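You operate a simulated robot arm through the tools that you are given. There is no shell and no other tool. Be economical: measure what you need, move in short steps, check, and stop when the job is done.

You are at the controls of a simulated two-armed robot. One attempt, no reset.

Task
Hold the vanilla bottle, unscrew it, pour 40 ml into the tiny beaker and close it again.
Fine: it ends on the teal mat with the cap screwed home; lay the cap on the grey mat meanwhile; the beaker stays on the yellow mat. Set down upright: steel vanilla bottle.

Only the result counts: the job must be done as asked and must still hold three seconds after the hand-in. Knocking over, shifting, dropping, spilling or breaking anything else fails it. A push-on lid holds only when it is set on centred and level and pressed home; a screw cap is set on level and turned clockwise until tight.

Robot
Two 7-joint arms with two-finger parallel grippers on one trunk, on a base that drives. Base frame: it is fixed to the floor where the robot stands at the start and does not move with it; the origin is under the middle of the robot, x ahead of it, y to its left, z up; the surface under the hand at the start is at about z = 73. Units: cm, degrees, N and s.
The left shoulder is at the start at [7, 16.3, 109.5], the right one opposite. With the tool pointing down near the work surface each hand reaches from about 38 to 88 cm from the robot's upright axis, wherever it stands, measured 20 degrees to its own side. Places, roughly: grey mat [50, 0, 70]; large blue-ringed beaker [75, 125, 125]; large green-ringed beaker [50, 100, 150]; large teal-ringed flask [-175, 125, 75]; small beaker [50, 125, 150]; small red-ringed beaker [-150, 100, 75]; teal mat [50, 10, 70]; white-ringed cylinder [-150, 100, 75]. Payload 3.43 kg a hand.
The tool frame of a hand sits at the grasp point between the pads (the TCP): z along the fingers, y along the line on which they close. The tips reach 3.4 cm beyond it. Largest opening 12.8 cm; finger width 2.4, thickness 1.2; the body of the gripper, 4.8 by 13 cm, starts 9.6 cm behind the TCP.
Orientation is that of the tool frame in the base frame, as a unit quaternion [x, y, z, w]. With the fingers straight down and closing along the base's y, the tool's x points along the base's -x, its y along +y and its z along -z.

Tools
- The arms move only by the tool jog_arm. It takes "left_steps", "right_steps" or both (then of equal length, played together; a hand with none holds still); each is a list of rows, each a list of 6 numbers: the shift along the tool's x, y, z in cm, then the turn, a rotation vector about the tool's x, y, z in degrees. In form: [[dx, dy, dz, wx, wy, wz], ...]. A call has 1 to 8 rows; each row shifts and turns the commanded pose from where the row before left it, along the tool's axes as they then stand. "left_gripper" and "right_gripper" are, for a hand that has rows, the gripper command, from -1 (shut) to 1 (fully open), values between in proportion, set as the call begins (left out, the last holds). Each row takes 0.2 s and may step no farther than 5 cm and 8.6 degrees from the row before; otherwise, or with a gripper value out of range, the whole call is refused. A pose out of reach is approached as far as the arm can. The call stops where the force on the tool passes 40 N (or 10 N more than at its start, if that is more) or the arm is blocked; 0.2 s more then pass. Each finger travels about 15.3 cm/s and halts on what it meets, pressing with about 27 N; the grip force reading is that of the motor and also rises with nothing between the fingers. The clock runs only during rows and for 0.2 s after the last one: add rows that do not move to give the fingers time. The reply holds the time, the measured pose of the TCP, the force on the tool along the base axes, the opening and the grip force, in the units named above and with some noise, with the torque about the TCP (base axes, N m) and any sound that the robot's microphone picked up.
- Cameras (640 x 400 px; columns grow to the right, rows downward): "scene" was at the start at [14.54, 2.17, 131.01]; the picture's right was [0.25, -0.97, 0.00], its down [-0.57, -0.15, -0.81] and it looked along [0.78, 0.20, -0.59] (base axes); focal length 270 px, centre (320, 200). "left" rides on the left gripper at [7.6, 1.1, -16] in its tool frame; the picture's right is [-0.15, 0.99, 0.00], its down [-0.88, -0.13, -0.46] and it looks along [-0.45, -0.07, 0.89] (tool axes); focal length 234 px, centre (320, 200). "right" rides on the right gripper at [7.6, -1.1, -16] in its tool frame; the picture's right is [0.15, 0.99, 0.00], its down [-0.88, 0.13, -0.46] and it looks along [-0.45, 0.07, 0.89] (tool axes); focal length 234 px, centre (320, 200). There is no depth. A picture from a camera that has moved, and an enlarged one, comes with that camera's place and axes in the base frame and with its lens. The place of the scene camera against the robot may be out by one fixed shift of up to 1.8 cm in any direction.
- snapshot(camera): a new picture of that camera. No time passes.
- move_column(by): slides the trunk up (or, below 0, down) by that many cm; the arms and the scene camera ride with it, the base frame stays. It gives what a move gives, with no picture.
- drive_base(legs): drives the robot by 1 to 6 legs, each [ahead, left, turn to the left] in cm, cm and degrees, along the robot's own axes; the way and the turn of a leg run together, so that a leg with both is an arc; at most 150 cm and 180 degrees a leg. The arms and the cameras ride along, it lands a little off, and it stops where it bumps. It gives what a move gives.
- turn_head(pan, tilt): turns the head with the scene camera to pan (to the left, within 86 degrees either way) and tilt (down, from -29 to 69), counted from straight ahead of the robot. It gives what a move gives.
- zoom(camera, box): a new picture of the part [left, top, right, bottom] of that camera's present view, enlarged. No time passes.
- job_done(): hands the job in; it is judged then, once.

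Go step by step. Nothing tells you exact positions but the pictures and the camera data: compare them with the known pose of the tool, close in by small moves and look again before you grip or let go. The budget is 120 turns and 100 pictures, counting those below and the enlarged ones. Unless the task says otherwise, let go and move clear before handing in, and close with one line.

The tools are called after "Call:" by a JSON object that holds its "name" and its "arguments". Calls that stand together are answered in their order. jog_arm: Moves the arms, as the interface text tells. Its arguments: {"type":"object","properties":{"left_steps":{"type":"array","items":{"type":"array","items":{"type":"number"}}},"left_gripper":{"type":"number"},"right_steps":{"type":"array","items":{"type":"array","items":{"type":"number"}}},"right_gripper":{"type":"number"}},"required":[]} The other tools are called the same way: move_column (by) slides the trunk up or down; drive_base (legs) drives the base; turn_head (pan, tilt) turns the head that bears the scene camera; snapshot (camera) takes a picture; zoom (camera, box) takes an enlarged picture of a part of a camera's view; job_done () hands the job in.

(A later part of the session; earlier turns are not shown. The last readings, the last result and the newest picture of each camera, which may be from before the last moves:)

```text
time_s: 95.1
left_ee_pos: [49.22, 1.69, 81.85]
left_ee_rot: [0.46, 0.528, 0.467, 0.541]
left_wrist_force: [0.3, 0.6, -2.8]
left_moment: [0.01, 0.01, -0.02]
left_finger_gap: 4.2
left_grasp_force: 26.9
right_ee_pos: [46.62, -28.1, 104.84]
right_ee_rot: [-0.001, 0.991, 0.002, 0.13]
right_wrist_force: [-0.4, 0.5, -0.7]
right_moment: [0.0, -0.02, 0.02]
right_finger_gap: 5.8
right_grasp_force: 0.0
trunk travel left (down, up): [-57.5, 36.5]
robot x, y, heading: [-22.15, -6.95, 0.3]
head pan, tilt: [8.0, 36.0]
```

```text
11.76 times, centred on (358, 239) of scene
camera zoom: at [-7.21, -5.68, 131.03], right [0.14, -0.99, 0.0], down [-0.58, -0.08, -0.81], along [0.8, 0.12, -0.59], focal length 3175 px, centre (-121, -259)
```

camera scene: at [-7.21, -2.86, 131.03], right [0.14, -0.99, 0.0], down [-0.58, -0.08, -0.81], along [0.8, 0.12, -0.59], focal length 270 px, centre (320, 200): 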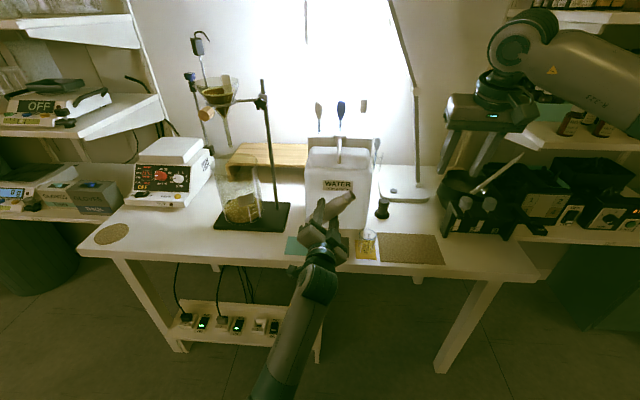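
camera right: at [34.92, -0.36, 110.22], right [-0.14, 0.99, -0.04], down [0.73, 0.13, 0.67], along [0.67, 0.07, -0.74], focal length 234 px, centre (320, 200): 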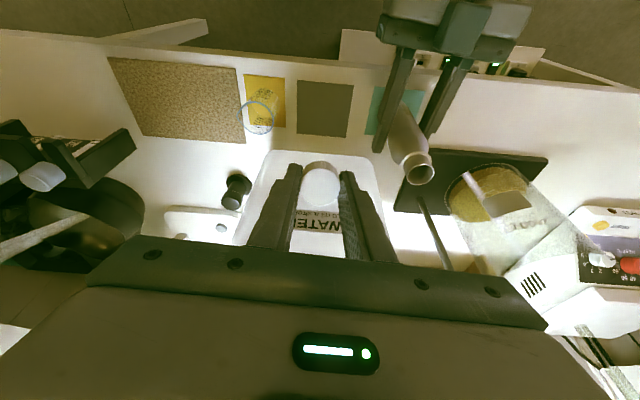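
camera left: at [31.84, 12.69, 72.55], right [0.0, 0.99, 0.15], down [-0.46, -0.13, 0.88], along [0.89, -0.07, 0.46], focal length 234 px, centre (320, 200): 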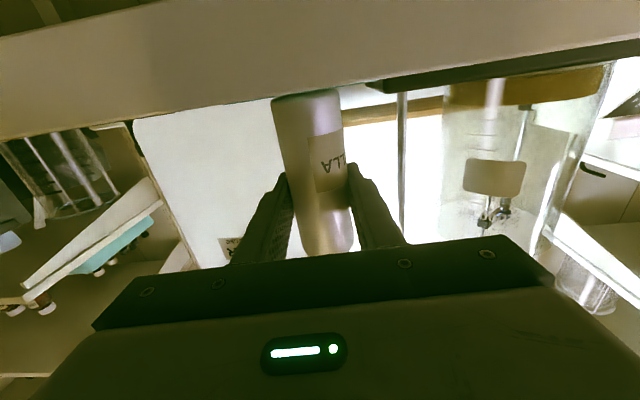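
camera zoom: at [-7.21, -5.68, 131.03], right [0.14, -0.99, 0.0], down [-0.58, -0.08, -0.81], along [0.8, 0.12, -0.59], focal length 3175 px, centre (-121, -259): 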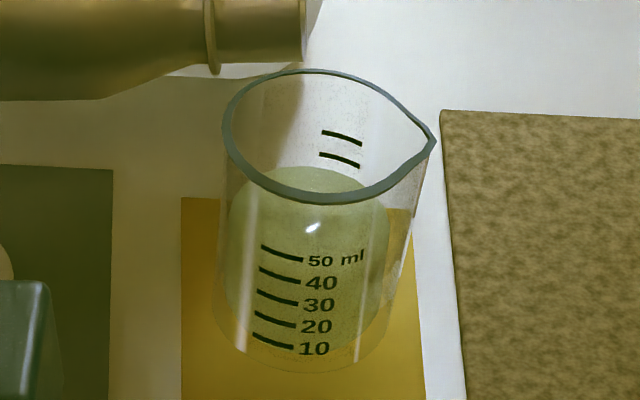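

The flow stopped at about 35 ml. One short pulse of extra tilt should add about 5 ml.

Call:
{"name": "jog_arm", "arguments": {"left_steps": [[0, 0, 0, 0, 0, 1.4], [0, 0, 0, 0, 0, -1.4]]}}

Call:
{"name": "zoom", "arguments": {"camera": "scene", "box": [345, 222, 370, 256]}}

```text
time_s: 95.7
left_ee_pos: [49.22, 1.72, 81.8]
left_ee_rot: [0.461, 0.527, 0.466, 0.541]
left_wrist_force: [-0.5, -1.0, -1.8]
left_moment: [0.0, 0.01, 0.02]
left_finger_gap: 4.22
left_grasp_force: 27.3
right_ee_pos: [46.5, -28.08, 104.93]
right_ee_rot: [-0.001, 0.992, 0.001, 0.129]
right_wrist_force: [-0.1, -0.2, 0.5]
right_moment: [0.0, 0.0, 0.01]
right_finger_gap: 5.74
right_grasp_force: 0.0
trunk travel left (down, up): [-57.5, 36.5]
robot x, y, heading: [-21.92, -7.09, 0.4]
head pan, tilt: [8.0, 36.0]
```

```text
11.76 times, centred on (358, 239) of scene
camera zoom: at [-7.21, -5.68, 131.03], right [0.14, -0.99, 0.0], down [-0.58, -0.08, -0.81], along [0.8, 0.12, -0.59], focal length 3175 px, centre (-121, -259)
```

zoom: 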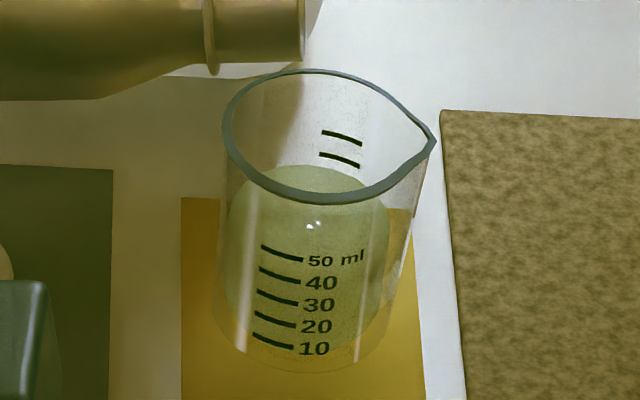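

Only about 1 ml was added. I'll do a slightly longer pulse.

Call:
{"name": "jog_arm", "arguments": {"left_steps": [[0, 0, 0, 0, 0, 1.6], [0, 0, 0, 0, 0, 0], [0, 0, 0, 0, 0, -1.6]]}}

Call:
{"name": "zoom", "arguments": {"camera": "scene", "box": [345, 222, 370, 256]}}

```text
time_s: 96.5
left_ee_pos: [49.22, 1.69, 81.69]
left_ee_rot: [0.461, 0.528, 0.466, 0.541]
left_wrist_force: [0.7, 0.7, -1.6]
left_moment: [0.02, 0.01, -0.02]
left_finger_gap: 4.2
left_grasp_force: 27.5
right_ee_pos: [46.65, -28.18, 104.84]
right_ee_rot: [0.0, 0.992, 0.001, 0.13]
right_wrist_force: [-0.4, 0.3, 0.4]
right_moment: [0.0, -0.03, -0.03]
right_finger_gap: 5.76
right_grasp_force: 0.1
trunk travel left (down, up): [-57.5, 36.5]
robot x, y, heading: [-22.16, -7.08, 0.3]
head pan, tilt: [8.0, 36.0]
```

```text
11.76 times, centred on (358, 239) of scene
camera zoom: at [-7.21, -5.68, 131.03], right [0.14, -0.99, 0.0], down [-0.58, -0.08, -0.81], along [0.8, 0.12, -0.59], focal length 3175 px, centre (-121, -259)
```

zoom: 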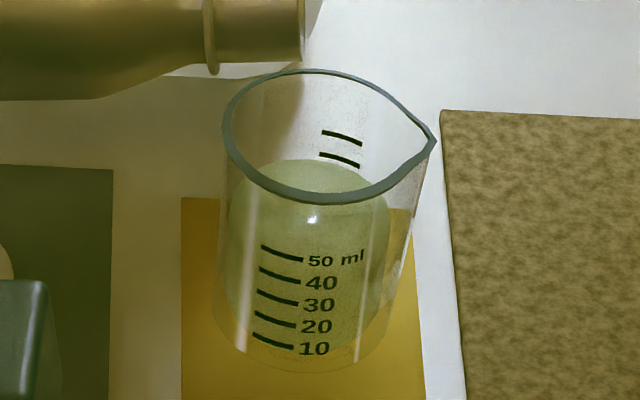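

About 38 ml now. One more similar small pulse.

Call:
{"name": "jog_arm", "arguments": {"left_steps": [[0, 0, 0, 0, 0, 1.7], [0, 0, 0, 0, 0, 0], [0, 0, 0, 0, 0, -1.7]]}}

Call:
{"name": "zoom", "arguments": {"camera": "scene", "box": [345, 222, 370, 256]}}

```text
time_s: 97.3
left_ee_pos: [49.32, 1.71, 81.75]
left_ee_rot: [0.46, 0.528, 0.466, 0.541]
left_wrist_force: [-0.3, 0.3, -2.1]
left_moment: [0.03, 0.0, 0.01]
left_finger_gap: 4.21
left_grasp_force: 27.1
right_ee_pos: [46.56, -27.98, 104.78]
right_ee_rot: [-0.002, 0.992, 0.001, 0.13]
right_wrist_force: [0.4, 0.9, 0.0]
right_moment: [-0.01, -0.04, 0.02]
right_finger_gap: 5.77
right_grasp_force: 0.0
trunk travel left (down, up): [-57.5, 36.5]
robot x, y, heading: [-21.95, -6.97, 0.0]
head pan, tilt: [8.0, 36.0]
```

```text
11.76 times, centred on (358, 239) of scene
camera zoom: at [-7.21, -5.68, 131.03], right [0.14, -0.99, 0.0], down [-0.58, -0.08, -0.81], along [0.8, 0.12, -0.59], focal length 3175 px, centre (-121, -259)
```

zoom: 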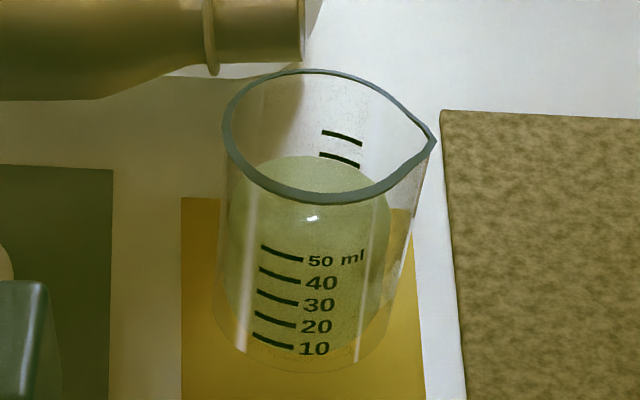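

The surface is at the 40 ml mark. I'll tilt the bottle back while raising it, then move it left away from the beaker.

Call:
{"name": "jog_arm", "arguments": {"left_steps": [[-0.56, 1.13, 0, 0, 0, -8], [-0.72, 1.04, 0, 0, 0, -8], [-0.85, 0.93, 0, 0, 0, -8], [-0.98, 0.81, 0, 0, 0, -8], [1.92, 1.61, 0, 0, 0, 0], [1.92, 1.61, 0, 0, 0, 0], [0, 0, 0, 0, 0, 0]]}}

Call:
{"name": "jog_arm", "arguments": {"left_steps": [[0, 0, 0, 0, 0, -8], [0, 0, 0, 0, 0, -8], [0, 0, 0, 0, 0, -8], [0, 0, 0, 0, 0, -8], [0, 0, 0, 0, 0, -8], [0, 0, 0, 0, 0, -8], [0, 0, 0, 0, 0, 0]]}}

Call:
{"name": "drive_base", "arguments": {"legs": [[0, 7, 0]]}}

Call:
{"name": "zoom", "arguments": {"camera": "scene", "box": [260, 150, 420, 270]}}

```text
time_s: 98.9
left_ee_pos: [49.15, 5.09, 86.63]
left_ee_rot: [0.298, 0.634, 0.299, 0.648]
left_wrist_force: [-0.3, 0.5, -2.3]
left_moment: [0.0, -0.03, -0.01]
left_finger_gap: 4.22
left_grasp_force: 27.0
right_ee_pos: [46.54, -28.15, 104.86]
right_ee_rot: [-0.001, 0.991, 0.0, 0.13]
right_wrist_force: [-1.0, 0.3, -0.3]
right_moment: [0.0, -0.05, -0.02]
right_finger_gap: 5.77
right_grasp_force: 0.1
trunk travel left (down, up): [-57.5, 36.5]
robot x, y, heading: [-21.81, -6.73, -0.0]
head pan, tilt: [8.0, 36.0]
```

```text
time_s: 100.7
left_ee_pos: [49.17, 8.85, 85.11]
left_ee_rot: [0.045, 0.701, 0.052, 0.709]
left_wrist_force: [0.0, 0.5, -1.5]
left_moment: [-0.01, -0.01, -0.01]
left_finger_gap: 4.2
left_grasp_force: 26.6
right_ee_pos: [46.55, -28.11, 104.76]
right_ee_rot: [-0.001, 0.992, 0.0, 0.13]
right_wrist_force: [0.3, 0.5, 0.2]
right_moment: [0.0, 0.01, 0.01]
right_finger_gap: 5.79
right_grasp_force: 0.0
trunk travel left (down, up): [-57.5, 36.5]
robot x, y, heading: [-21.72, -6.91, 0.2]
head pan, tilt: [8.0, 36.0]
stopped in row 7 (left hand): the arm was blocked; the commanded pose is now the measured one
```

```text
time_s: 101.7
left_ee_pos: [49.12, 15.94, 85.14]
left_ee_rot: [0.044, 0.701, 0.052, 0.71]
left_wrist_force: [-0.3, 0.3, -2.2]
left_moment: [-0.02, 0.02, -0.01]
left_finger_gap: 4.22
left_grasp_force: 27.0
right_ee_pos: [46.54, -21.04, 104.88]
right_ee_rot: [-0.001, 0.992, 0.001, 0.129]
right_wrist_force: [-0.8, 0.5, 0.0]
right_moment: [-0.08, -0.02, -0.03]
right_finger_gap: 5.78
right_grasp_force: 0.0
trunk travel left (down, up): [-57.5, 36.5]
robot x, y, heading: [-22.01, 0.38, 0.2]
head pan, tilt: [8.0, 36.0]
```

```text
3.33 times, centred on (340, 210) of scene
camera zoom: at [-7.24, 1.45, 131.03], right [0.14, -0.99, 0.0], down [-0.58, -0.08, -0.81], along [0.8, 0.11, -0.59], focal length 900 px, centre (253, 167)
```

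zoom: 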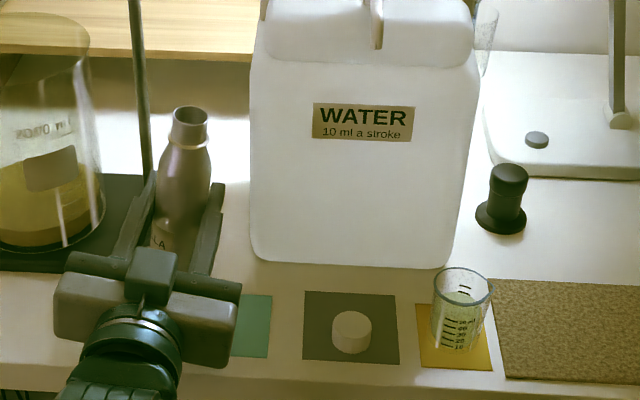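

The 40 ml stayed in the beaker and the bottle is nearly upright at y≈15.9. I'll bring it back over the teal mat, low, then level it.

Call:
{"name": "jog_arm", "arguments": {"left_steps": [[1.03, -1.55, -0.47, 0, 0, 0], [1.03, -1.55, -0.47, 0, 0, 0], [1.03, -1.55, -0.47, 0, 0, 0], [0, 0, 0, 0.65, 0.69, -4], [0, 0, 0, 0, 0, -3.8], [0, 0, 0, 0, 0, 0], [0, 0, 0, 0, 0, 0]]}}

Call:
{"name": "zoom", "arguments": {"camera": "scene", "box": [270, 170, 390, 270]}}

```text
time_s: 103.5
left_ee_pos: [48.18, 15.74, 80.4]
left_ee_rot: [0.033, 0.704, 0.046, 0.707]
left_wrist_force: [0.9, 0.0, -1.6]
left_moment: [-0.01, -0.04, 0.02]
left_finger_gap: 4.2
left_grasp_force: 27.2
right_ee_pos: [46.63, -21.23, 104.8]
right_ee_rot: [-0.001, 0.992, -0.001, 0.13]
right_wrist_force: [-0.4, 0.4, 0.3]
right_moment: [0.02, 0.0, 0.01]
right_finger_gap: 5.78
right_grasp_force: 0.0
trunk travel left (down, up): [-57.5, 36.5]
robot x, y, heading: [-22.03, 0.18, 0.3]
head pan, tilt: [8.0, 36.0]
stopped in row 7 (left hand): the arm was blocked; the commanded pose is now the measured one
```

```text
4.00 times, centred on (330, 220) of scene
camera zoom: at [-7.23, 1.3, 131.03], right [0.14, -0.99, 0.0], down [-0.58, -0.08, -0.81], along [0.8, 0.12, -0.59], focal length 1079 px, centre (280, 120)
```

zoom: 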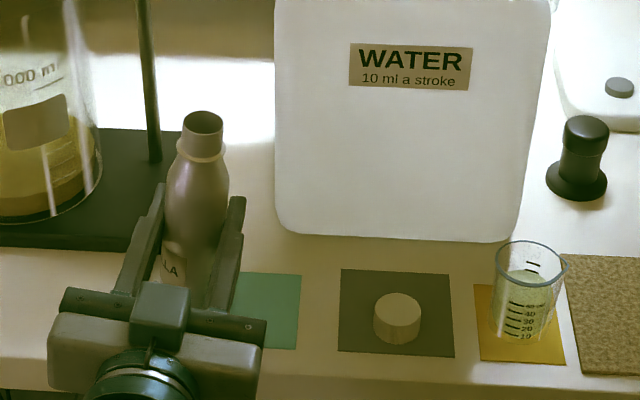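

The arm is blocked again, so some link must be touching something. I'll look down at the left arm to find the contact.

Call:
{"name": "turn_head", "arguments": {"pan": 30, "tilt": 66}}

Call:
{"name": "snapshot", "arguments": {"camera": "scene"}}

```text
time_s: 104.5
left_ee_pos: [48.17, 15.6, 80.66]
left_ee_rot: [0.033, 0.704, 0.045, 0.708]
left_wrist_force: [0.2, -1.0, -1.2]
left_moment: [-0.01, 0.01, -0.04]
left_finger_gap: 4.19
left_grasp_force: 27.3
right_ee_pos: [46.54, -21.18, 104.92]
right_ee_rot: [-0.001, 0.992, 0.0, 0.13]
right_wrist_force: [0.7, 0.2, 0.1]
right_moment: [0.04, -0.01, -0.01]
right_finger_gap: 5.76
right_grasp_force: 0.0
trunk travel left (down, up): [-57.5, 36.5]
robot x, y, heading: [-21.88, 0.16, 0.1]
head pan, tilt: [30.0, 66.0]
```

```text
15 pictures are left
camera scene: at [-10.75, 3.04, 127.1], right [0.5, -0.86, 0.0], down [-0.79, -0.46, -0.41], along [0.35, 0.2, -0.91], focal length 270 px, centre (320, 200)
```

scene: 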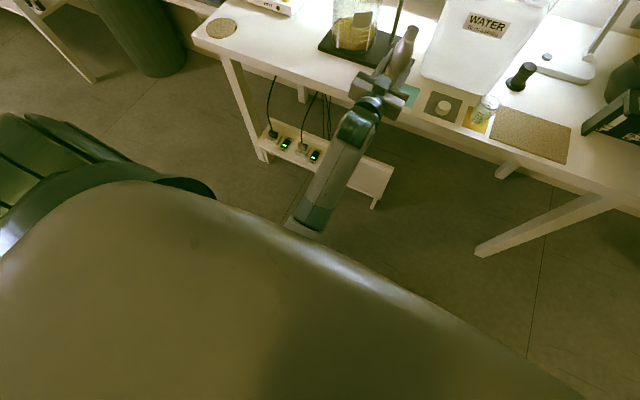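

The elbow is folded in against the robot's trunk. I'll raise the bottle slightly and back the base off 10 cm, then extend the arm forward so the elbow opens up.

Call:
{"name": "jog_arm", "arguments": {"left_steps": [[-1, 0.3, 0, 0, 0, 0], [-1, 0.2, 0, 0, 0, 0], [0, 0, 0, 0, 0, 0]]}}

Call:
{"name": "drive_base", "arguments": {"legs": [[-10, 0, 0]]}}

Call:
{"name": "jog_arm", "arguments": {"left_steps": [[0, 0, 2.5, 0, 0, 0], [0, 0, 2.5, 0, 0, 0], [0, 0, 2.5, 0, 0, 0], [0, 0, 2, 0, 0, 0], [0, 0, 0, 0, 0, 0]]}}

```text
time_s: 105.2
left_ee_pos: [48.24, 15.69, 82.72]
left_ee_rot: [0.031, 0.704, 0.044, 0.708]
left_wrist_force: [-0.2, 0.7, -1.8]
left_moment: [0.01, -0.01, 0.03]
left_finger_gap: 4.22
left_grasp_force: 27.1
right_ee_pos: [46.67, -21.18, 104.79]
right_ee_rot: [-0.001, 0.992, 0.0, 0.13]
right_wrist_force: [-1.3, -0.5, 0.4]
right_moment: [0.01, -0.05, -0.05]
right_finger_gap: 5.76
right_grasp_force: 0.1
trunk travel left (down, up): [-57.5, 36.5]
robot x, y, heading: [-22.0, 0.32, 0.1]
head pan, tilt: [30.0, 66.0]
```

```text
time_s: 106.4
left_ee_pos: [38.29, 15.89, 82.7]
left_ee_rot: [0.033, 0.704, 0.044, 0.708]
left_wrist_force: [0.1, -0.2, -1.2]
left_moment: [0.03, 0.01, -0.01]
left_finger_gap: 4.23
left_grasp_force: 27.5
right_ee_pos: [36.68, -21.1, 105.0]
right_ee_rot: [-0.001, 0.991, 0.0, 0.131]
right_wrist_force: [-0.1, -0.6, 0.3]
right_moment: [0.03, 0.01, 0.01]
right_finger_gap: 5.77
right_grasp_force: 0.1
trunk travel left (down, up): [-57.5, 36.5]
robot x, y, heading: [-31.62, -0.36, 0.2]
head pan, tilt: [30.0, 66.0]
```

```text
time_s: 107.6
left_ee_pos: [47.83, 16.02, 82.79]
left_ee_rot: [0.032, 0.704, 0.042, 0.708]
left_wrist_force: [-0.3, 0.3, -0.5]
left_moment: [-0.01, -0.03, 0.01]
left_finger_gap: 4.24
left_grasp_force: 27.5
right_ee_pos: [36.58, -21.14, 104.98]
right_ee_rot: [-0.001, 0.992, 0.001, 0.129]
right_wrist_force: [0.2, 0.6, 0.3]
right_moment: [0.0, -0.01, 0.03]
right_finger_gap: 5.74
right_grasp_force: 0.0
trunk travel left (down, up): [-57.5, 36.5]
robot x, y, heading: [-31.85, -0.29, 0.2]
head pan, tilt: [30.0, 66.0]
```

The arm moves freely now. I'll level the bottle and slide it to y≈11.7.

Call:
{"name": "jog_arm", "arguments": {"left_steps": [[0, 0, 0, 0.8, 0.33, -3], [0, 0, 0, 0, 0, -3], [0, -1.4, 0, 0, 0, 0], [0, -1.4, 0, 0, 0, 0], [0, -1.4, 0, 0, 0, 0], [0, 0, 0, 0, 0, 0], [0, 0, 0, 0, 0, 0]]}}

Call:
{"name": "turn_head", "arguments": {"pan": 10, "tilt": 33}}

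Call:
{"name": "snapshot", "arguments": {"camera": "scene"}}

```text
time_s: 109.4
left_ee_pos: [48.17, 16.37, 81.96]
left_ee_rot: [0.019, 0.706, 0.043, 0.706]
left_wrist_force: [-0.3, -0.4, -1.6]
left_moment: [0.01, -0.01, -0.02]
left_finger_gap: 4.22
left_grasp_force: 27.3
right_ee_pos: [36.64, -21.01, 104.96]
right_ee_rot: [-0.001, 0.992, 0.0, 0.13]
right_wrist_force: [0.5, -1.0, -0.2]
right_moment: [0.01, -0.01, 0.01]
right_finger_gap: 5.77
right_grasp_force: 0.0
trunk travel left (down, up): [-57.5, 36.5]
robot x, y, heading: [-32.1, 0.19, 0.2]
head pan, tilt: [30.0, 66.0]
stopped in row 7 (left hand): the arm was blocked; the commanded pose is now the measured one
```

```text
time_s: 110.4
left_ee_pos: [48.19, 16.41, 81.85]
left_ee_rot: [0.019, 0.706, 0.043, 0.707]
left_wrist_force: [0.7, 1.0, -2.2]
left_moment: [0.02, 0.01, 0.01]
left_finger_gap: 4.21
left_grasp_force: 27.1
right_ee_pos: [36.6, -21.08, 104.73]
right_ee_rot: [0.0, 0.992, 0.0, 0.129]
right_wrist_force: [-0.7, 0.6, -0.4]
right_moment: [0.03, 0.0, 0.01]
right_finger_gap: 5.76
right_grasp_force: 0.1
trunk travel left (down, up): [-57.5, 36.5]
robot x, y, heading: [-31.99, 0.06, 0.2]
head pan, tilt: [10.0, 33.0]
```

```text
14 pictures are left
camera scene: at [-17.03, 1.6, 131.49], right [0.18, -0.98, 0.0], down [-0.54, -0.1, -0.84], along [0.82, 0.15, -0.55], focal length 270 px, centre (320, 200)
```

scene: 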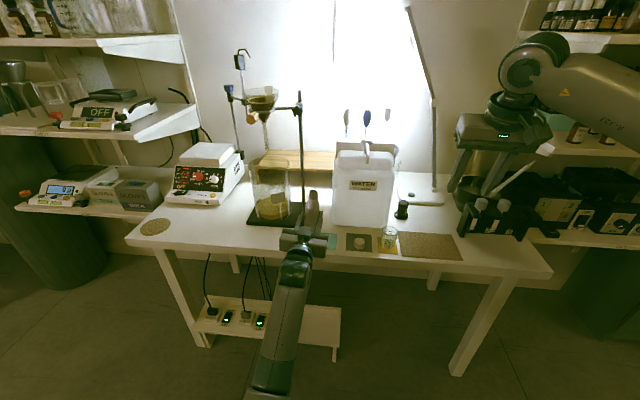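

Only rightward motion and levelling are blocked, so a joint is at its limit. I'll yaw the hand around the bottle so the wrist goes left, which should free the joint, then level.

Call:
{"name": "jog_arm", "arguments": {"left_steps": [[0, 0, 0, 6, 0, 0], [0, 0, 0, 6, 0, 0], [0, 0, 0, 6, 0, 0], [0, 0, 0, 0, 0, 0], [0, 0, 0, 0, 0, 0]]}}

```text
time_s: 111.6
left_ee_pos: [48.07, 16.37, 81.74]
left_ee_rot: [0.13, 0.704, -0.07, 0.695]
left_wrist_force: [0.5, 0.2, -1.3]
left_moment: [0.04, 0.02, -0.01]
left_finger_gap: 4.2
left_grasp_force: 27.1
right_ee_pos: [36.67, -21.13, 104.9]
right_ee_rot: [-0.001, 0.992, 0.001, 0.13]
right_wrist_force: [0.0, -0.1, 0.3]
right_moment: [-0.01, 0.04, -0.04]
right_finger_gap: 5.75
right_grasp_force: 0.1
trunk travel left (down, up): [-57.5, 36.5]
robot x, y, heading: [-31.96, 0.09, 0.3]
head pan, tilt: [10.0, 33.0]
```

It tracked. The remaining tilt is 4.9° toward −y; I'll take it out about the base x axis.

Call:
{"name": "jog_arm", "arguments": {"left_steps": [[0, 0, 0, 0, -0.7, -2.35], [0, 0, 0, 0, -0.7, -2.35], [0, 0, 0, 0, 0, 0], [0, 0, 0, 0, 0, 0]]}}

```text
time_s: 112.6
left_ee_pos: [48.05, 16.26, 81.88]
left_ee_rot: [0.1, 0.701, -0.099, 0.7]
left_wrist_force: [-0.2, 0.1, -1.8]
left_moment: [-0.03, -0.02, 0.01]
left_finger_gap: 4.22
left_grasp_force: 27.7
right_ee_pos: [36.67, -21.2, 104.84]
right_ee_rot: [-0.001, 0.992, 0.001, 0.13]
right_wrist_force: [-0.1, -0.4, 0.0]
right_moment: [-0.01, -0.02, 0.01]
right_finger_gap: 5.75
right_grasp_force: 0.1
trunk travel left (down, up): [-57.5, 36.5]
robot x, y, heading: [-32.0, -0.21, -0.0]
head pan, tilt: [10.0, 33.0]
```

Upright now. I'll shift the base right so the bottle is over the teal mat centre.

Call:
{"name": "drive_base", "arguments": {"legs": [[-0.2, -4.5, 0]]}}

Call:
{"name": "zoom", "arguments": {"camera": "scene", "box": [280, 170, 400, 260]}}

```text
time_s: 113.5
left_ee_pos: [47.88, 11.77, 81.89]
left_ee_rot: [0.1, 0.701, -0.098, 0.7]
left_wrist_force: [-0.1, -0.7, -1.7]
left_moment: [0.0, -0.01, 0.05]
left_finger_gap: 4.21
left_grasp_force: 27.5
right_ee_pos: [36.4, -25.74, 104.85]
right_ee_rot: [-0.001, 0.992, 0.001, 0.129]
right_wrist_force: [0.1, -0.3, 0.3]
right_moment: [0.06, 0.03, 0.01]
right_finger_gap: 5.73
right_grasp_force: 0.1
trunk travel left (down, up): [-57.5, 36.5]
robot x, y, heading: [-31.95, -4.42, 0.1]
head pan, tilt: [10.0, 33.0]
```

```text
4.44 times, centred on (340, 215) of scene
camera zoom: at [-17.21, -2.97, 131.5], right [0.18, -0.98, 0.0], down [-0.54, -0.1, -0.84], along [0.83, 0.15, -0.54], focal length 1199 px, centre (231, 133)
```

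zoom: 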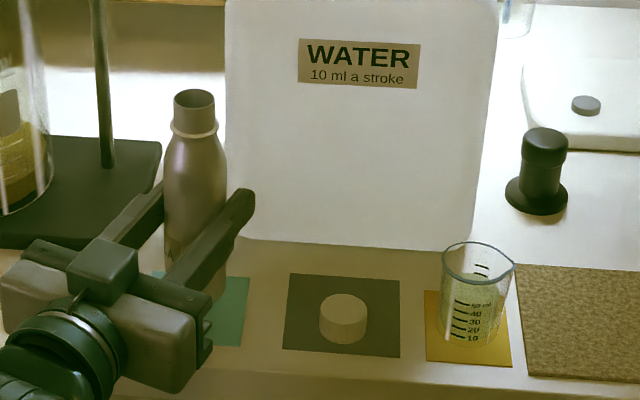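

Bottle is above the teal mat. I'll lower it to contact.

Call:
{"name": "jog_arm", "arguments": {"left_steps": [[0.8, 0, 0, 0, 0, 0], [0.6, 0, 0, 0, 0, 0], [0.2, 0, 0, 0, 0, 0], [0, 0, 0, 0, 0, 0]]}}

Call:
{"name": "jog_arm", "arguments": {"left_steps": [[0.2, 0, 0, 0, 0, 0], [0, 0, 0, 0, 0, 0]]}}

```text
time_s: 114.5
left_ee_pos: [47.84, 11.67, 80.36]
left_ee_rot: [0.1, 0.7, -0.101, 0.7]
left_wrist_force: [0.0, -0.1, -1.0]
left_moment: [0.02, 0.01, -0.01]
left_finger_gap: 4.19
left_grasp_force: 27.1
right_ee_pos: [36.55, -25.66, 104.85]
right_ee_rot: [-0.002, 0.992, 0.001, 0.13]
right_wrist_force: [-0.6, -0.2, 0.4]
right_moment: [-0.01, 0.01, 0.01]
right_finger_gap: 5.77
right_grasp_force: 0.0
trunk travel left (down, up): [-57.5, 36.5]
robot x, y, heading: [-32.33, -4.58, 0.2]
head pan, tilt: [10.0, 33.0]
```

```text
time_s: 115.1
left_ee_pos: [47.93, 11.77, 80.21]
left_ee_rot: [0.099, 0.7, -0.1, 0.7]
left_wrist_force: [0.0, 0.1, -0.4]
left_moment: [0.01, -0.05, -0.02]
left_finger_gap: 4.23
left_grasp_force: 26.5
right_ee_pos: [36.55, -25.52, 104.84]
right_ee_rot: [0.0, 0.992, 0.001, 0.129]
right_wrist_force: [0.2, 0.6, 1.0]
right_moment: [0.01, 0.03, 0.0]
right_finger_gap: 5.77
right_grasp_force: 0.1
trunk travel left (down, up): [-57.5, 36.5]
robot x, y, heading: [-31.74, -4.35, 0.2]
head pan, tilt: [10.0, 33.0]
```

Call:
{"name": "jog_arm", "arguments": {"left_steps": [[0.15, 0, 0, 0, 0, 0], [0, 0, 0, 0, 0, 0]]}}

Call:
{"name": "jog_arm", "arguments": {"left_steps": [[0.1, 0, 0, 0, 0, 0], [0, 0, 0, 0, 0, 0]]}}

```text
time_s: 115.7
left_ee_pos: [48.01, 11.77, 80.1]
left_ee_rot: [0.099, 0.7, -0.099, 0.7]
left_wrist_force: [1.6, 0.9, 4.2]
left_moment: [0.03, -0.21, 0.02]
left_finger_gap: 4.21
left_grasp_force: 27.6
right_ee_pos: [36.55, -25.57, 104.84]
right_ee_rot: [-0.001, 0.991, 0.001, 0.131]
right_wrist_force: [0.0, 0.1, -0.4]
right_moment: [0.0, 0.0, 0.0]
right_finger_gap: 5.75
right_grasp_force: 0.0
trunk travel left (down, up): [-57.5, 36.5]
robot x, y, heading: [-31.78, -4.38, 0.5]
head pan, tilt: [10.0, 33.0]
```

```text
time_s: 116.3
left_ee_pos: [47.92, 11.87, 80.11]
left_ee_rot: [0.1, 0.698, -0.099, 0.702]
left_wrist_force: [4.6, 1.6, 10.8]
left_moment: [0.06, -0.55, 0.01]
left_finger_gap: 4.23
left_grasp_force: 27.0
right_ee_pos: [36.29, -25.65, 104.91]
right_ee_rot: [-0.001, 0.992, 0.001, 0.13]
right_wrist_force: [0.6, -0.1, 0.0]
right_moment: [0.0, -0.02, -0.01]
right_finger_gap: 5.76
right_grasp_force: 0.1
trunk travel left (down, up): [-57.5, 36.5]
robot x, y, heading: [-32.34, -4.74, -0.0]
head pan, tilt: [10.0, 33.0]
```

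Standing on the mat. I'll release briefly so it settles flat and regrip.

Call:
{"name": "jog_arm", "arguments": {"left_steps": [[-0.15, 0, 0, 0, 0, 0], [0, 0, 0, 0, 0, 0]]}}

Call:
{"name": "jog_arm", "arguments": {"left_steps": [[0, 0, 0, 0, 0, 0], [0, 0, 0, 0, 0, 0], [0, 0, 0, 0, 0, 0]], "left_gripper": -0.15}}

Call:
{"name": "zoom", "arguments": {"camera": "scene", "box": [280, 170, 360, 240]}}

Call:
{"name": "jog_arm", "arguments": {"left_steps": [[0, 0, 0, 0, 0, 0], [0, 0, 0, 0, 0, 0], [0, 0, 0, 0, 0, 0]], "left_gripper": -1}}

```text
time_s: 116.9
left_ee_pos: [47.81, 11.75, 80.17]
left_ee_rot: [0.099, 0.7, -0.098, 0.701]
left_wrist_force: [3.4, 1.6, 10.0]
left_moment: [0.04, -0.46, 0.01]
left_finger_gap: 4.22
left_grasp_force: 27.2
right_ee_pos: [36.53, -25.66, 104.94]
right_ee_rot: [-0.001, 0.991, 0.0, 0.13]
right_wrist_force: [-1.4, 0.4, 0.0]
right_moment: [-0.01, 0.0, 0.0]
right_finger_gap: 5.78
right_grasp_force: 0.1
trunk travel left (down, up): [-57.5, 36.5]
robot x, y, heading: [-32.14, -4.59, 0.4]
head pan, tilt: [10.0, 33.0]
```

```text
time_s: 117.7
left_ee_pos: [47.85, 11.66, 79.9]
left_ee_rot: [0.099, 0.701, -0.098, 0.7]
left_wrist_force: [-0.1, -0.3, 0.5]
left_moment: [-0.02, -0.01, -0.02]
left_finger_gap: 5.44
left_grasp_force: 0.0
right_ee_pos: [36.54, -25.61, 104.81]
right_ee_rot: [0.0, 0.991, 0.001, 0.13]
right_wrist_force: [-0.4, 0.4, -0.6]
right_moment: [-0.01, 0.01, 0.01]
right_finger_gap: 5.77
right_grasp_force: 0.1
trunk travel left (down, up): [-57.5, 36.5]
robot x, y, heading: [-32.25, -4.0, 0.3]
head pan, tilt: [10.0, 33.0]
```

```text
5.71 times, centred on (320, 205) of scene
camera zoom: at [-17.23, -2.87, 131.5], right [0.18, -0.98, 0.0], down [-0.54, -0.1, -0.84], along [0.83, 0.15, -0.54], focal length 1542 px, centre (320, 171)
```

zoom: 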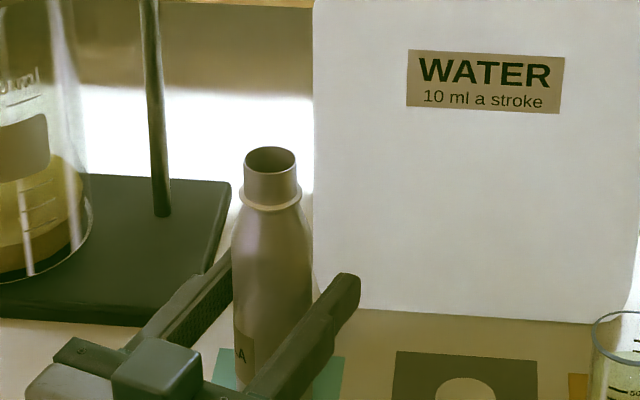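

```text
time_s: 118.5
left_ee_pos: [47.95, 11.67, 79.94]
left_ee_rot: [0.1, 0.701, -0.099, 0.7]
left_wrist_force: [0.3, -0.2, -0.5]
left_moment: [-0.03, 0.01, 0.0]
left_finger_gap: 4.2
left_grasp_force: 26.7
right_ee_pos: [36.54, -25.61, 104.88]
right_ee_rot: [0.0, 0.992, -0.001, 0.129]
right_wrist_force: [0.6, 0.4, 0.3]
right_moment: [0.01, 0.03, 0.0]
right_finger_gap: 5.78
right_grasp_force: 0.1
trunk travel left (down, up): [-57.5, 36.5]
robot x, y, heading: [-32.13, -3.9, 0.4]
head pan, tilt: [10.0, 33.0]
```

The bottle stands upright and is held again. Now I'll bring the right hand back over the cap on the grey mat.

Call:
{"name": "jog_arm", "arguments": {"right_steps": [[0, 4.4, 0, 0, 0, 0], [0, 4.4, 0, 0, 0, 0], [0, 4.4, 0, 0, 0, 0], [0, 4.4, 0, 0, 0, 0], [0, 4.4, 0, 0, 0, 0], [0, 4.4, 0, 0, 0, 0], [-4.75, 0, 1.27, 0, 0, 0], [-4.75, 0, 1.27, 0, 0, 0]], "right_gripper": -0.1}}

Call:
{"name": "jog_arm", "arguments": {"right_steps": [[1.165, 0, 4.35, 0, 0, 0], [1.165, 0, 4.35, 0, 0, 0], [1.165, 0, 4.35, 0, 0, 0], [1.165, 0, 4.35, 0, 0, 0], [0.9, 0, 3.35, 0, 0, 0], [0.52, 0, 1.93, 0, 0, 0], [0, 0, 0, 0, 0, 0]]}}

Call:
{"name": "snapshot", "arguments": {"camera": "right"}}

```text
time_s: 120.3
left_ee_pos: [47.84, 11.81, 80.09]
left_ee_rot: [0.098, 0.7, -0.1, 0.7]
left_wrist_force: [0.8, 0.2, -0.1]
left_moment: [-0.01, -0.12, -0.03]
left_finger_gap: 4.22
left_grasp_force: 26.5
right_ee_pos: [46.42, 1.09, 104.88]
right_ee_rot: [-0.002, 0.992, -0.001, 0.13]
right_wrist_force: [0.8, 0.4, 0.3]
right_moment: [-0.04, 0.03, 0.04]
right_finger_gap: 5.76
right_grasp_force: 0.2
trunk travel left (down, up): [-57.5, 36.5]
robot x, y, heading: [-31.97, -4.12, 0.3]
head pan, tilt: [10.0, 33.0]
```

```text
time_s: 121.9
left_ee_pos: [47.95, 11.8, 80.07]
left_ee_rot: [0.099, 0.7, -0.098, 0.7]
left_wrist_force: [0.6, 0.4, 0.5]
left_moment: [-0.03, 0.06, 0.03]
left_finger_gap: 4.2
left_grasp_force: 27.2
right_ee_pos: [46.1, 1.02, 81.41]
right_ee_rot: [0.0, 0.992, 0.0, 0.129]
right_wrist_force: [0.0, 0.4, -0.8]
right_moment: [0.0, 0.0, 0.01]
right_finger_gap: 5.76
right_grasp_force: 0.0
trunk travel left (down, up): [-57.5, 36.5]
robot x, y, heading: [-32.31, -4.07, 0.3]
head pan, tilt: [10.0, 33.0]
```

```text
11 pictures are left
camera right: at [34.73, -0.31, 94.95], right [-0.14, 0.99, -0.04], down [0.73, 0.13, 0.67], along [0.66, 0.07, -0.74], focal length 234 px, centre (320, 200)
```

right: 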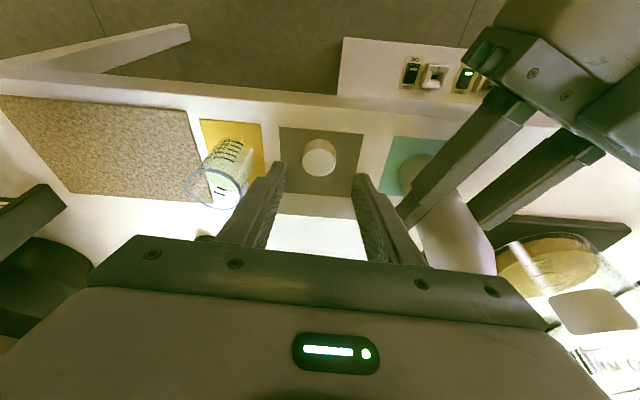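

The cap is ahead of the fingers as before. I'll descend to the same pose I released it from.

Call:
{"name": "jog_arm", "arguments": {"right_steps": [[0.5, -0.2, 2.25, 0, 0, 0], [0.35, 0, 1.5, 0, 0, 0], [0.15, 0, 0.75, 0, 0, 0], [0, 0, 0, 0, 0, 0]]}}

Call:
{"name": "zoom", "arguments": {"camera": "right", "box": [260, 100, 380, 220]}}

```text
time_s: 122.9
left_ee_pos: [47.85, 11.8, 80.05]
left_ee_rot: [0.1, 0.7, -0.099, 0.7]
left_wrist_force: [0.5, -0.3, 0.3]
left_moment: [0.02, 0.0, 0.0]
left_finger_gap: 4.21
left_grasp_force: 26.6
right_ee_pos: [46.41, 0.6, 76.69]
right_ee_rot: [0.0, 0.992, 0.001, 0.13]
right_wrist_force: [-0.5, 0.0, 0.2]
right_moment: [-0.01, -0.02, 0.04]
right_finger_gap: 5.78
right_grasp_force: 0.1
trunk travel left (down, up): [-57.5, 36.5]
robot x, y, heading: [-32.01, -4.28, 0.2]
head pan, tilt: [10.0, 33.0]
```

```text
3.33 times, centred on (320, 160) of right
camera zoom: at [34.91, -0.57, 90.32], right [-0.14, 0.99, -0.04], down [0.73, 0.13, 0.67], along [0.67, 0.07, -0.74], focal length 781 px, centre (320, 333)
```

zoom: 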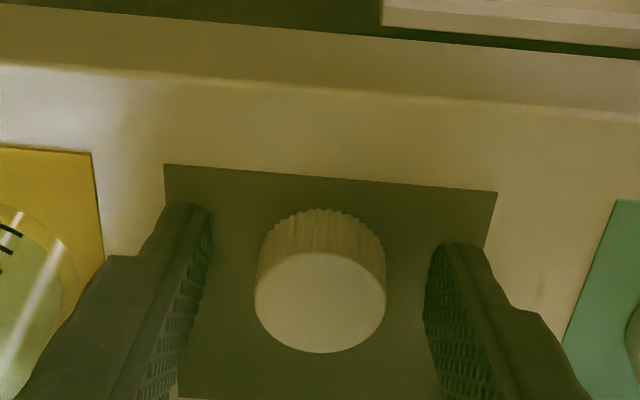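

Aligned. I'll grip the cap and lift it.

Call:
{"name": "jog_arm", "arguments": {"right_steps": [[0, 0, 0, 0, 0, 0], [0, 0, 0, 0, 0, 0], [0, 0, 0, 0, 0, 0], [-0.52, 0, -1.93, 0, 0, 0], [-1.036, 0, -3.864, 0, 0, 0], [-1.036, 0, -3.864, 0, 0, 0], [-1.036, 0, -3.864, 0, 0, 0], [-1.036, 0, -3.864, 0, 0, 0]], "right_gripper": -1}}

Call:
{"name": "jog_arm", "arguments": {"right_steps": [[-0.6, 0, -2.2, 0, 0, 0], [0, 2.8, 0, 0, 0, 0], [0, 2.8, 0, 0, 0, 0], [0, 2.8, 0, 0, 0, 0], [0, 2.7, 0, 0, 0, 0], [0, 0, 0, 0, 0, 0]]}}

Call:
{"name": "snapshot", "arguments": {"camera": "right"}}

Call:
{"name": "zoom", "arguments": {"camera": "scene", "box": [270, 140, 370, 220]}}

```text
time_s: 124.7
left_ee_pos: [47.78, 11.71, 80.05]
left_ee_rot: [0.099, 0.7, -0.099, 0.7]
left_wrist_force: [0.0, 0.2, -0.4]
left_moment: [0.02, 0.0, -0.04]
left_finger_gap: 4.2
left_grasp_force: 27.0
right_ee_pos: [46.29, 0.7, 94.76]
right_ee_rot: [-0.002, 0.992, 0.001, 0.13]
right_wrist_force: [0.2, 0.5, -0.5]
right_moment: [-0.01, 0.0, -0.04]
right_finger_gap: 3.17
right_grasp_force: 27.1
trunk travel left (down, up): [-57.5, 36.5]
robot x, y, heading: [-31.68, -4.4, 0.2]
head pan, tilt: [10.0, 33.0]
```

```text
time_s: 126.1
left_ee_pos: [47.86, 11.65, 80.05]
left_ee_rot: [0.1, 0.701, -0.099, 0.7]
left_wrist_force: [-0.2, -0.6, 0.0]
left_moment: [0.02, 0.0, -0.01]
left_finger_gap: 4.21
left_grasp_force: 27.0
right_ee_pos: [46.37, 10.78, 97.0]
right_ee_rot: [-0.001, 0.991, 0.001, 0.131]
right_wrist_force: [0.3, -0.1, -0.2]
right_moment: [0.01, 0.02, 0.03]
right_finger_gap: 3.16
right_grasp_force: 27.4
right hand out of reach, approached as far as the arm can: row 5
trunk travel left (down, up): [-57.5, 36.5]
robot x, y, heading: [-32.04, -4.55, 0.3]
head pan, tilt: [10.0, 33.0]
```

```text
9 pictures are left
camera right: at [34.87, 9.47, 110.56], right [-0.14, 0.99, -0.04], down [0.73, 0.13, 0.67], along [0.67, 0.07, -0.74], focal length 234 px, centre (320, 200)
```

right: 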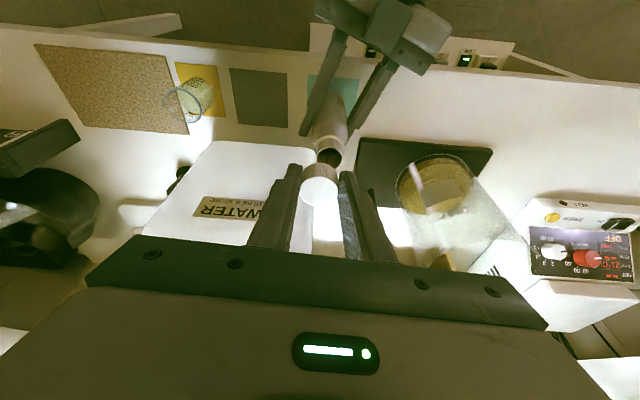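

```text
5.00 times, centred on (320, 180) of scene
camera zoom: at [-17.19, -2.92, 131.49], right [0.18, -0.98, 0.0], down [-0.54, -0.1, -0.84], along [0.83, 0.15, -0.55], focal length 1349 px, centre (320, 300)
```

zoom: 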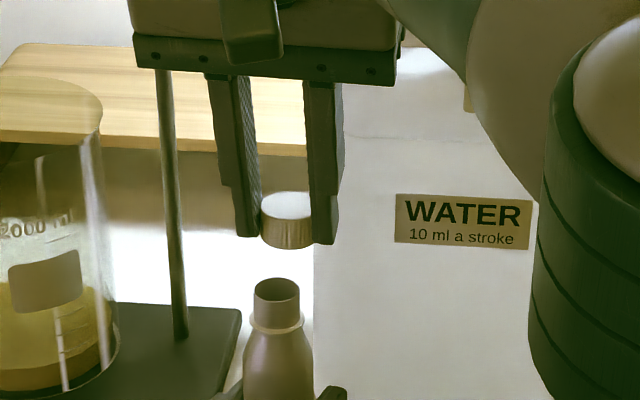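

The right hand holds the cap but is at its reach limit here. I'll lift the bottle slightly and bring both hands about 9 cm toward the robot to join them there, then return the bottle to the mat.

Call:
{"name": "jog_arm", "arguments": {"left_steps": [[-1.5, 0, 0, 0, 0, 0], [0, -0.66, -2.26, 0, 0, 0], [0, -0.66, -2.26, 0, 0, 0], [0, -0.66, -2.26, 0, 0, 0], [0, -0.66, -2.26, 0, 0, 0], [0, 0, 0, 0, 0, 0]]}}

Call:
{"name": "jog_arm", "arguments": {"right_steps": [[2.77, 0, -0.74, 0, 0, 0], [2.77, 0, -0.74, 0, 0, 0], [2.77, 0, -0.74, 0, 0, 0], [0, 0.9, 0, 0, 0, 0], [0, 0, 0, 0, 0, 0]]}}

Call:
{"name": "snapshot", "arguments": {"camera": "right"}}

```text
time_s: 127.5
left_ee_pos: [38.54, 11.83, 81.54]
left_ee_rot: [0.1, 0.7, -0.099, 0.7]
left_wrist_force: [0.3, -0.1, -1.0]
left_moment: [0.02, -0.01, 0.02]
left_finger_gap: 4.2
left_grasp_force: 27.1
right_ee_pos: [46.35, 10.83, 96.96]
right_ee_rot: [-0.001, 0.991, 0.002, 0.13]
right_wrist_force: [-0.1, 0.3, 0.8]
right_moment: [-0.05, 0.01, 0.03]
right_finger_gap: 3.21
right_grasp_force: 27.0
trunk travel left (down, up): [-57.5, 36.5]
robot x, y, heading: [-31.8, -4.11, 0.1]
head pan, tilt: [10.0, 33.0]
```

```text
time_s: 128.7
left_ee_pos: [38.55, 11.69, 81.62]
left_ee_rot: [0.1, 0.7, -0.099, 0.7]
left_wrist_force: [0.9, 0.6, -1.0]
left_moment: [0.01, 0.01, 0.01]
left_finger_gap: 4.21
left_grasp_force: 26.7
right_ee_pos: [37.81, 11.58, 97.05]
right_ee_rot: [0.0, 0.992, 0.001, 0.13]
right_wrist_force: [0.0, -1.0, 0.4]
right_moment: [-0.02, -0.03, -0.02]
right_finger_gap: 3.18
right_grasp_force: 27.1
trunk travel left (down, up): [-57.5, 36.5]
robot x, y, heading: [-31.83, -4.45, 0.3]
head pan, tilt: [10.0, 33.0]
```

```text
7 pictures are left
camera right: at [26.39, 10.39, 110.67], right [-0.14, 0.99, -0.04], down [0.73, 0.13, 0.67], along [0.66, 0.07, -0.74], focal length 234 px, centre (320, 200)
```

right: 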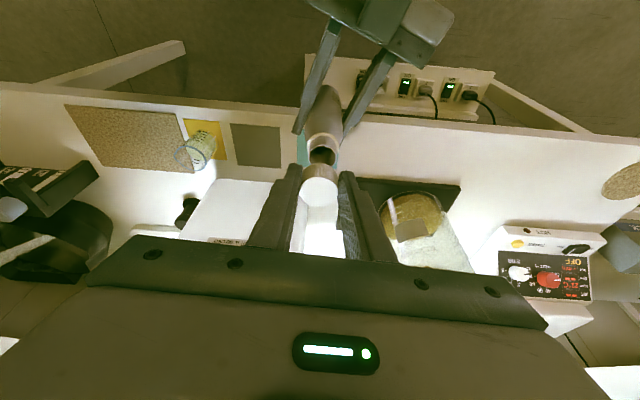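

Bottle mouth near (38.4, 11.64), cap near (38.25, 11.5). I'll nudge to align and lower to just above the mouth, then on in small steps.

Call:
{"name": "jog_arm", "arguments": {"right_steps": [[-0.145, 0.14, 0.04, 0, 0, 0], [0.3, 0, 1.11, 0, 0, 0], [0.3, 0, 1.11, 0, 0, 0], [0.13, 0, 0.48, 0, 0, 0], [0.13, 0, 0.48, 0, 0, 0], [0, 0, 0, 0, 0, 0]]}}

Call:
{"name": "jog_arm", "arguments": {"right_steps": [[0.1, 0, 0.38, 0, 0, 0], [0, 0, 0, 0, 0, 0]]}}

```text
time_s: 130.1
left_ee_pos: [38.5, 11.86, 81.24]
left_ee_rot: [0.1, 0.703, -0.099, 0.697]
left_wrist_force: [1.1, 3.3, -21.2]
left_moment: [-0.24, 0.07, -0.03]
left_finger_gap: 4.23
left_grasp_force: 26.8
right_ee_pos: [38.02, 11.79, 93.93]
right_ee_rot: [-0.001, 0.991, 0.001, 0.132]
right_wrist_force: [-1.1, -2.4, 19.5]
right_moment: [-0.1, 0.01, -0.05]
right_finger_gap: 3.17
right_grasp_force: 27.0
trunk travel left (down, up): [-57.5, 36.5]
robot x, y, heading: [-32.01, -4.65, 0.1]
head pan, tilt: [10.0, 33.0]
```

```text
time_s: 130.7
left_ee_pos: [38.43, 11.78, 81.37]
left_ee_rot: [0.1, 0.701, -0.099, 0.699]
left_wrist_force: [0.3, 0.5, -21.2]
left_moment: [-0.07, 0.0, -0.02]
left_finger_gap: 4.23
left_grasp_force: 26.6
right_ee_pos: [37.92, 11.87, 93.39]
right_ee_rot: [-0.001, 0.991, 0.001, 0.131]
right_wrist_force: [0.8, -1.1, 19.9]
right_moment: [-0.08, -0.05, 0.0]
right_finger_gap: 3.18
right_grasp_force: 27.7
trunk travel left (down, up): [-57.5, 36.5]
robot x, y, heading: [-32.18, -4.22, 0.2]
head pan, tilt: [10.0, 33.0]
```

There's 20 N contact and the bottle may be sliding down. I'll look before continuing.

Call:
{"name": "zoom", "arguments": {"camera": "scene", "box": [260, 150, 360, 230]}}

```text
5.00 times, centred on (310, 190) of scene
camera zoom: at [-17.22, -2.85, 131.5], right [0.18, -0.98, 0.0], down [-0.54, -0.1, -0.84], along [0.83, 0.15, -0.55], focal length 1349 px, centre (370, 250)
```

zoom: 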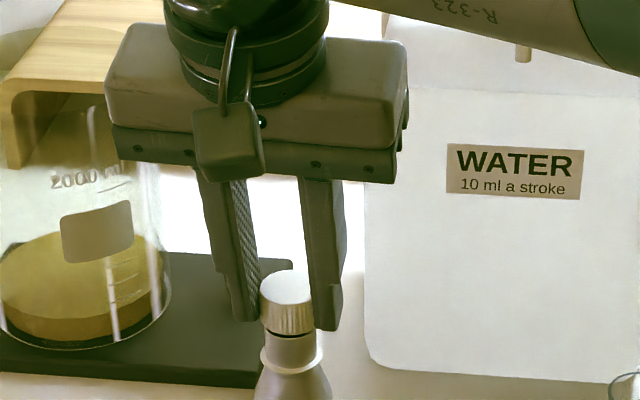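

The cap sits on the rim, about 0.17 cm off toward +y and slightly +x. I'll lift, shift and lower again.

Call:
{"name": "jog_arm", "arguments": {"right_steps": [[-0.155, 0, -0.58, 0, 0, 0], [0.145, -0.17, -0.04, 0, 0, 0], [0.13, 0, 0.48, 0, 0, 0], [0.1, 0, 0.38, 0, 0, 0], [0, 0, 0, 0, 0, 0]]}}

Call:
{"name": "jog_arm", "arguments": {"right_steps": [[0.1, 0, 0.38, 0, 0, 0], [0, 0, 0, 0, 0, 0]]}}

```text
time_s: 131.9
left_ee_pos: [38.67, 11.74, 81.29]
left_ee_rot: [0.1, 0.702, -0.099, 0.698]
left_wrist_force: [1.6, -1.3, -21.2]
left_moment: [0.03, 0.03, 0.08]
left_finger_gap: 4.23
left_grasp_force: 27.1
right_ee_pos: [37.82, 11.68, 93.23]
right_ee_rot: [-0.001, 0.992, 0.001, 0.13]
right_wrist_force: [-2.3, 1.2, 19.3]
right_moment: [0.05, 0.02, -0.04]
right_finger_gap: 3.17
right_grasp_force: 27.0
trunk travel left (down, up): [-57.5, 36.5]
robot x, y, heading: [-32.43, -4.83, 0.0]
head pan, tilt: [10.0, 33.0]
```

```text
time_s: 132.5
left_ee_pos: [38.54, 11.82, 81.46]
left_ee_rot: [0.1, 0.701, -0.099, 0.699]
left_wrist_force: [-1.4, -3.0, -20.3]
left_moment: [0.19, -0.15, 0.02]
left_finger_gap: 4.22
left_grasp_force: 26.9
right_ee_pos: [37.84, 11.63, 92.71]
right_ee_rot: [-0.001, 0.991, 0.001, 0.13]
right_wrist_force: [1.1, 2.3, 19.5]
right_moment: [0.11, -0.12, 0.02]
right_finger_gap: 3.19
right_grasp_force: 27.3
trunk travel left (down, up): [-57.5, 36.5]
robot x, y, heading: [-31.93, -4.48, 0.4]
head pan, tilt: [10.0, 33.0]
```

Contact is now on the other (+y) side, so the centre is between. I'll split the difference.

Call:
{"name": "jog_arm", "arguments": {"right_steps": [[-0.13, 0, -0.48, 0, 0, 0], [0.03, 0.09, 0, 0, 0, 0], [0.13, 0, 0.48, 0, 0, 0], [0.08, 0, 0.3, 0, 0, 0], [0, 0, 0, 0, 0, 0]]}}

Call:
{"name": "zoom", "arguments": {"camera": "scene", "box": [270, 190, 340, 240]}}

```text
time_s: 133.7
left_ee_pos: [38.49, 11.93, 81.32]
left_ee_rot: [0.1, 0.702, -0.099, 0.698]
left_wrist_force: [0.0, 0.9, -20.4]
left_moment: [-0.03, -0.04, -0.03]
left_finger_gap: 4.2
left_grasp_force: 27.1
right_ee_pos: [37.6, 11.67, 92.44]
right_ee_rot: [-0.001, 0.992, 0.001, 0.129]
right_wrist_force: [-1.3, -0.3, 18.4]
right_moment: [0.02, -0.04, -0.02]
right_finger_gap: 3.21
right_grasp_force: 27.4
trunk travel left (down, up): [-57.5, 36.5]
robot x, y, heading: [-31.82, -4.41, -0.0]
head pan, tilt: [10.0, 33.0]
```

```text
8.00 times, centred on (305, 215) of scene
camera zoom: at [-17.21, -2.85, 131.49], right [0.18, -0.98, 0.0], down [-0.54, -0.1, -0.84], along [0.83, 0.15, -0.55], focal length 2159 px, centre (440, 80)
```

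zoom: 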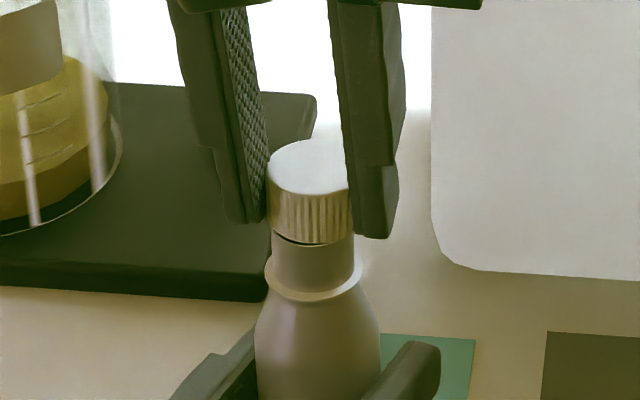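

A dark crescent in front of the cap shows it is too far away, about 0.3 cm in +x. I'll lift, pull it 0.3 back and lower again.

Call:
{"name": "jog_arm", "arguments": {"right_steps": [[-0.13, 0, -0.48, 0, 0, 0], [0.29, -0.04, -0.08, 0, 0, 0], [0.13, 0, 0.48, 0, 0, 0], [0.08, 0, 0.3, 0, 0, 0], [0, 0, 0, 0, 0, 0]]}}

```text
time_s: 134.9
left_ee_pos: [38.65, 11.75, 81.39]
left_ee_rot: [0.099, 0.701, -0.099, 0.699]
left_wrist_force: [2.9, 1.2, -20.4]
left_moment: [-0.1, -0.01, -0.03]
left_finger_gap: 4.23
left_grasp_force: 27.1
right_ee_pos: [37.43, 11.73, 91.96]
right_ee_rot: [-0.001, 0.992, 0.0, 0.13]
right_wrist_force: [-2.5, -0.3, 19.0]
right_moment: [0.08, 0.06, 0.05]
right_finger_gap: 3.18
right_grasp_force: 26.8
trunk travel left (down, up): [-57.5, 36.5]
robot x, y, heading: [-32.33, -4.24, -0.1]
head pan, tilt: [10.0, 33.0]
```

Call:
{"name": "zoom", "arguments": {"camera": "scene", "box": [270, 190, 340, 240]}}

```text
8.00 times, centred on (305, 215) of scene
camera zoom: at [-17.21, -2.85, 131.49], right [0.18, -0.98, 0.0], down [-0.54, -0.1, -0.84], along [0.83, 0.15, -0.55], focal length 2159 px, centre (440, 80)
```

zoom: 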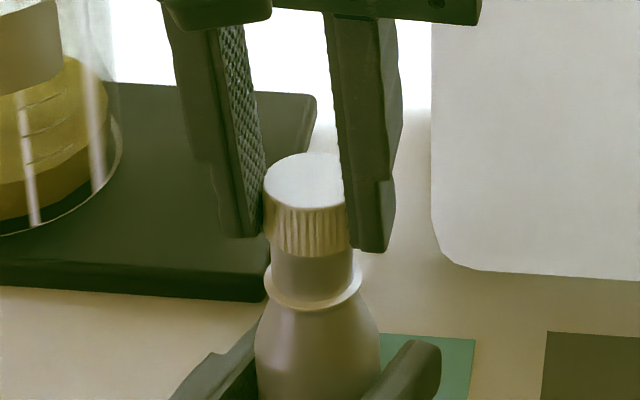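

The crescent is gone and y looks centred. The torque still says contact on the −x side, so I'll go another 0.18 back and try again.

Call:
{"name": "jog_arm", "arguments": {"right_steps": [[-0.1, 0, -0.39, 0, 0, 0], [0.175, 0.03, -0.05, 0, 0, 0], [0.1, 0, 0.39, 0, 0, 0], [0.08, 0, 0.3, 0, 0, 0], [0, 0, 0, 0, 0, 0]]}}

```text
time_s: 136.1
left_ee_pos: [38.54, 11.88, 81.29]
left_ee_rot: [0.1, 0.701, -0.1, 0.699]
left_wrist_force: [1.3, -0.7, -20.3]
left_moment: [0.0, -0.11, 0.0]
left_finger_gap: 4.23
left_grasp_force: 27.1
right_ee_pos: [37.23, 11.7, 91.77]
right_ee_rot: [-0.001, 0.992, 0.001, 0.13]
right_wrist_force: [-2.1, 1.7, 19.0]
right_moment: [0.09, -0.01, 0.02]
right_finger_gap: 3.16
right_grasp_force: 27.3
trunk travel left (down, up): [-57.5, 36.5]
robot x, y, heading: [-31.85, -4.69, 0.3]
head pan, tilt: [10.0, 33.0]
```

I'll test by lifting 0.3 cm and reading the force, to learn whether the cap is already engaged.

Call:
{"name": "jog_arm", "arguments": {"right_steps": [[-0.078, 0, -0.29, 0, 0, 0], [0, 0, 0, 0, 0, 0]]}}

Call:
{"name": "jog_arm", "arguments": {"right_steps": [[-0.052, 0, -0.19, 0, 0, 0], [0, 0, 0, 0, 0, 0]]}}

```text
time_s: 136.7
left_ee_pos: [38.54, 11.74, 81.5]
left_ee_rot: [0.099, 0.699, -0.099, 0.701]
left_wrist_force: [0.6, -2.7, -12.3]
left_moment: [0.19, -0.09, 0.02]
left_finger_gap: 4.21
left_grasp_force: 26.7
right_ee_pos: [37.19, 11.88, 91.98]
right_ee_rot: [-0.001, 0.992, 0.0, 0.13]
right_wrist_force: [-0.3, 3.2, 9.7]
right_moment: [0.11, -0.03, 0.01]
right_finger_gap: 3.17
right_grasp_force: 26.7
trunk travel left (down, up): [-57.5, 36.5]
robot x, y, heading: [-31.97, -4.61, 0.2]
head pan, tilt: [10.0, 33.0]
```

```text
time_s: 137.3
left_ee_pos: [38.66, 11.88, 81.66]
left_ee_rot: [0.099, 0.7, -0.099, 0.701]
left_wrist_force: [-0.5, -0.1, -1.9]
left_moment: [-0.03, -0.01, 0.0]
left_finger_gap: 4.24
left_grasp_force: 27.2
right_ee_pos: [37.29, 11.63, 92.07]
right_ee_rot: [-0.001, 0.992, 0.0, 0.13]
right_wrist_force: [-0.5, 0.0, -0.2]
right_moment: [-0.01, 0.02, 0.02]
right_finger_gap: 3.15
right_grasp_force: 26.8
trunk travel left (down, up): [-57.5, 36.5]
robot x, y, heading: [-31.75, -4.4, 0.2]
head pan, tilt: [10.0, 33.0]
```

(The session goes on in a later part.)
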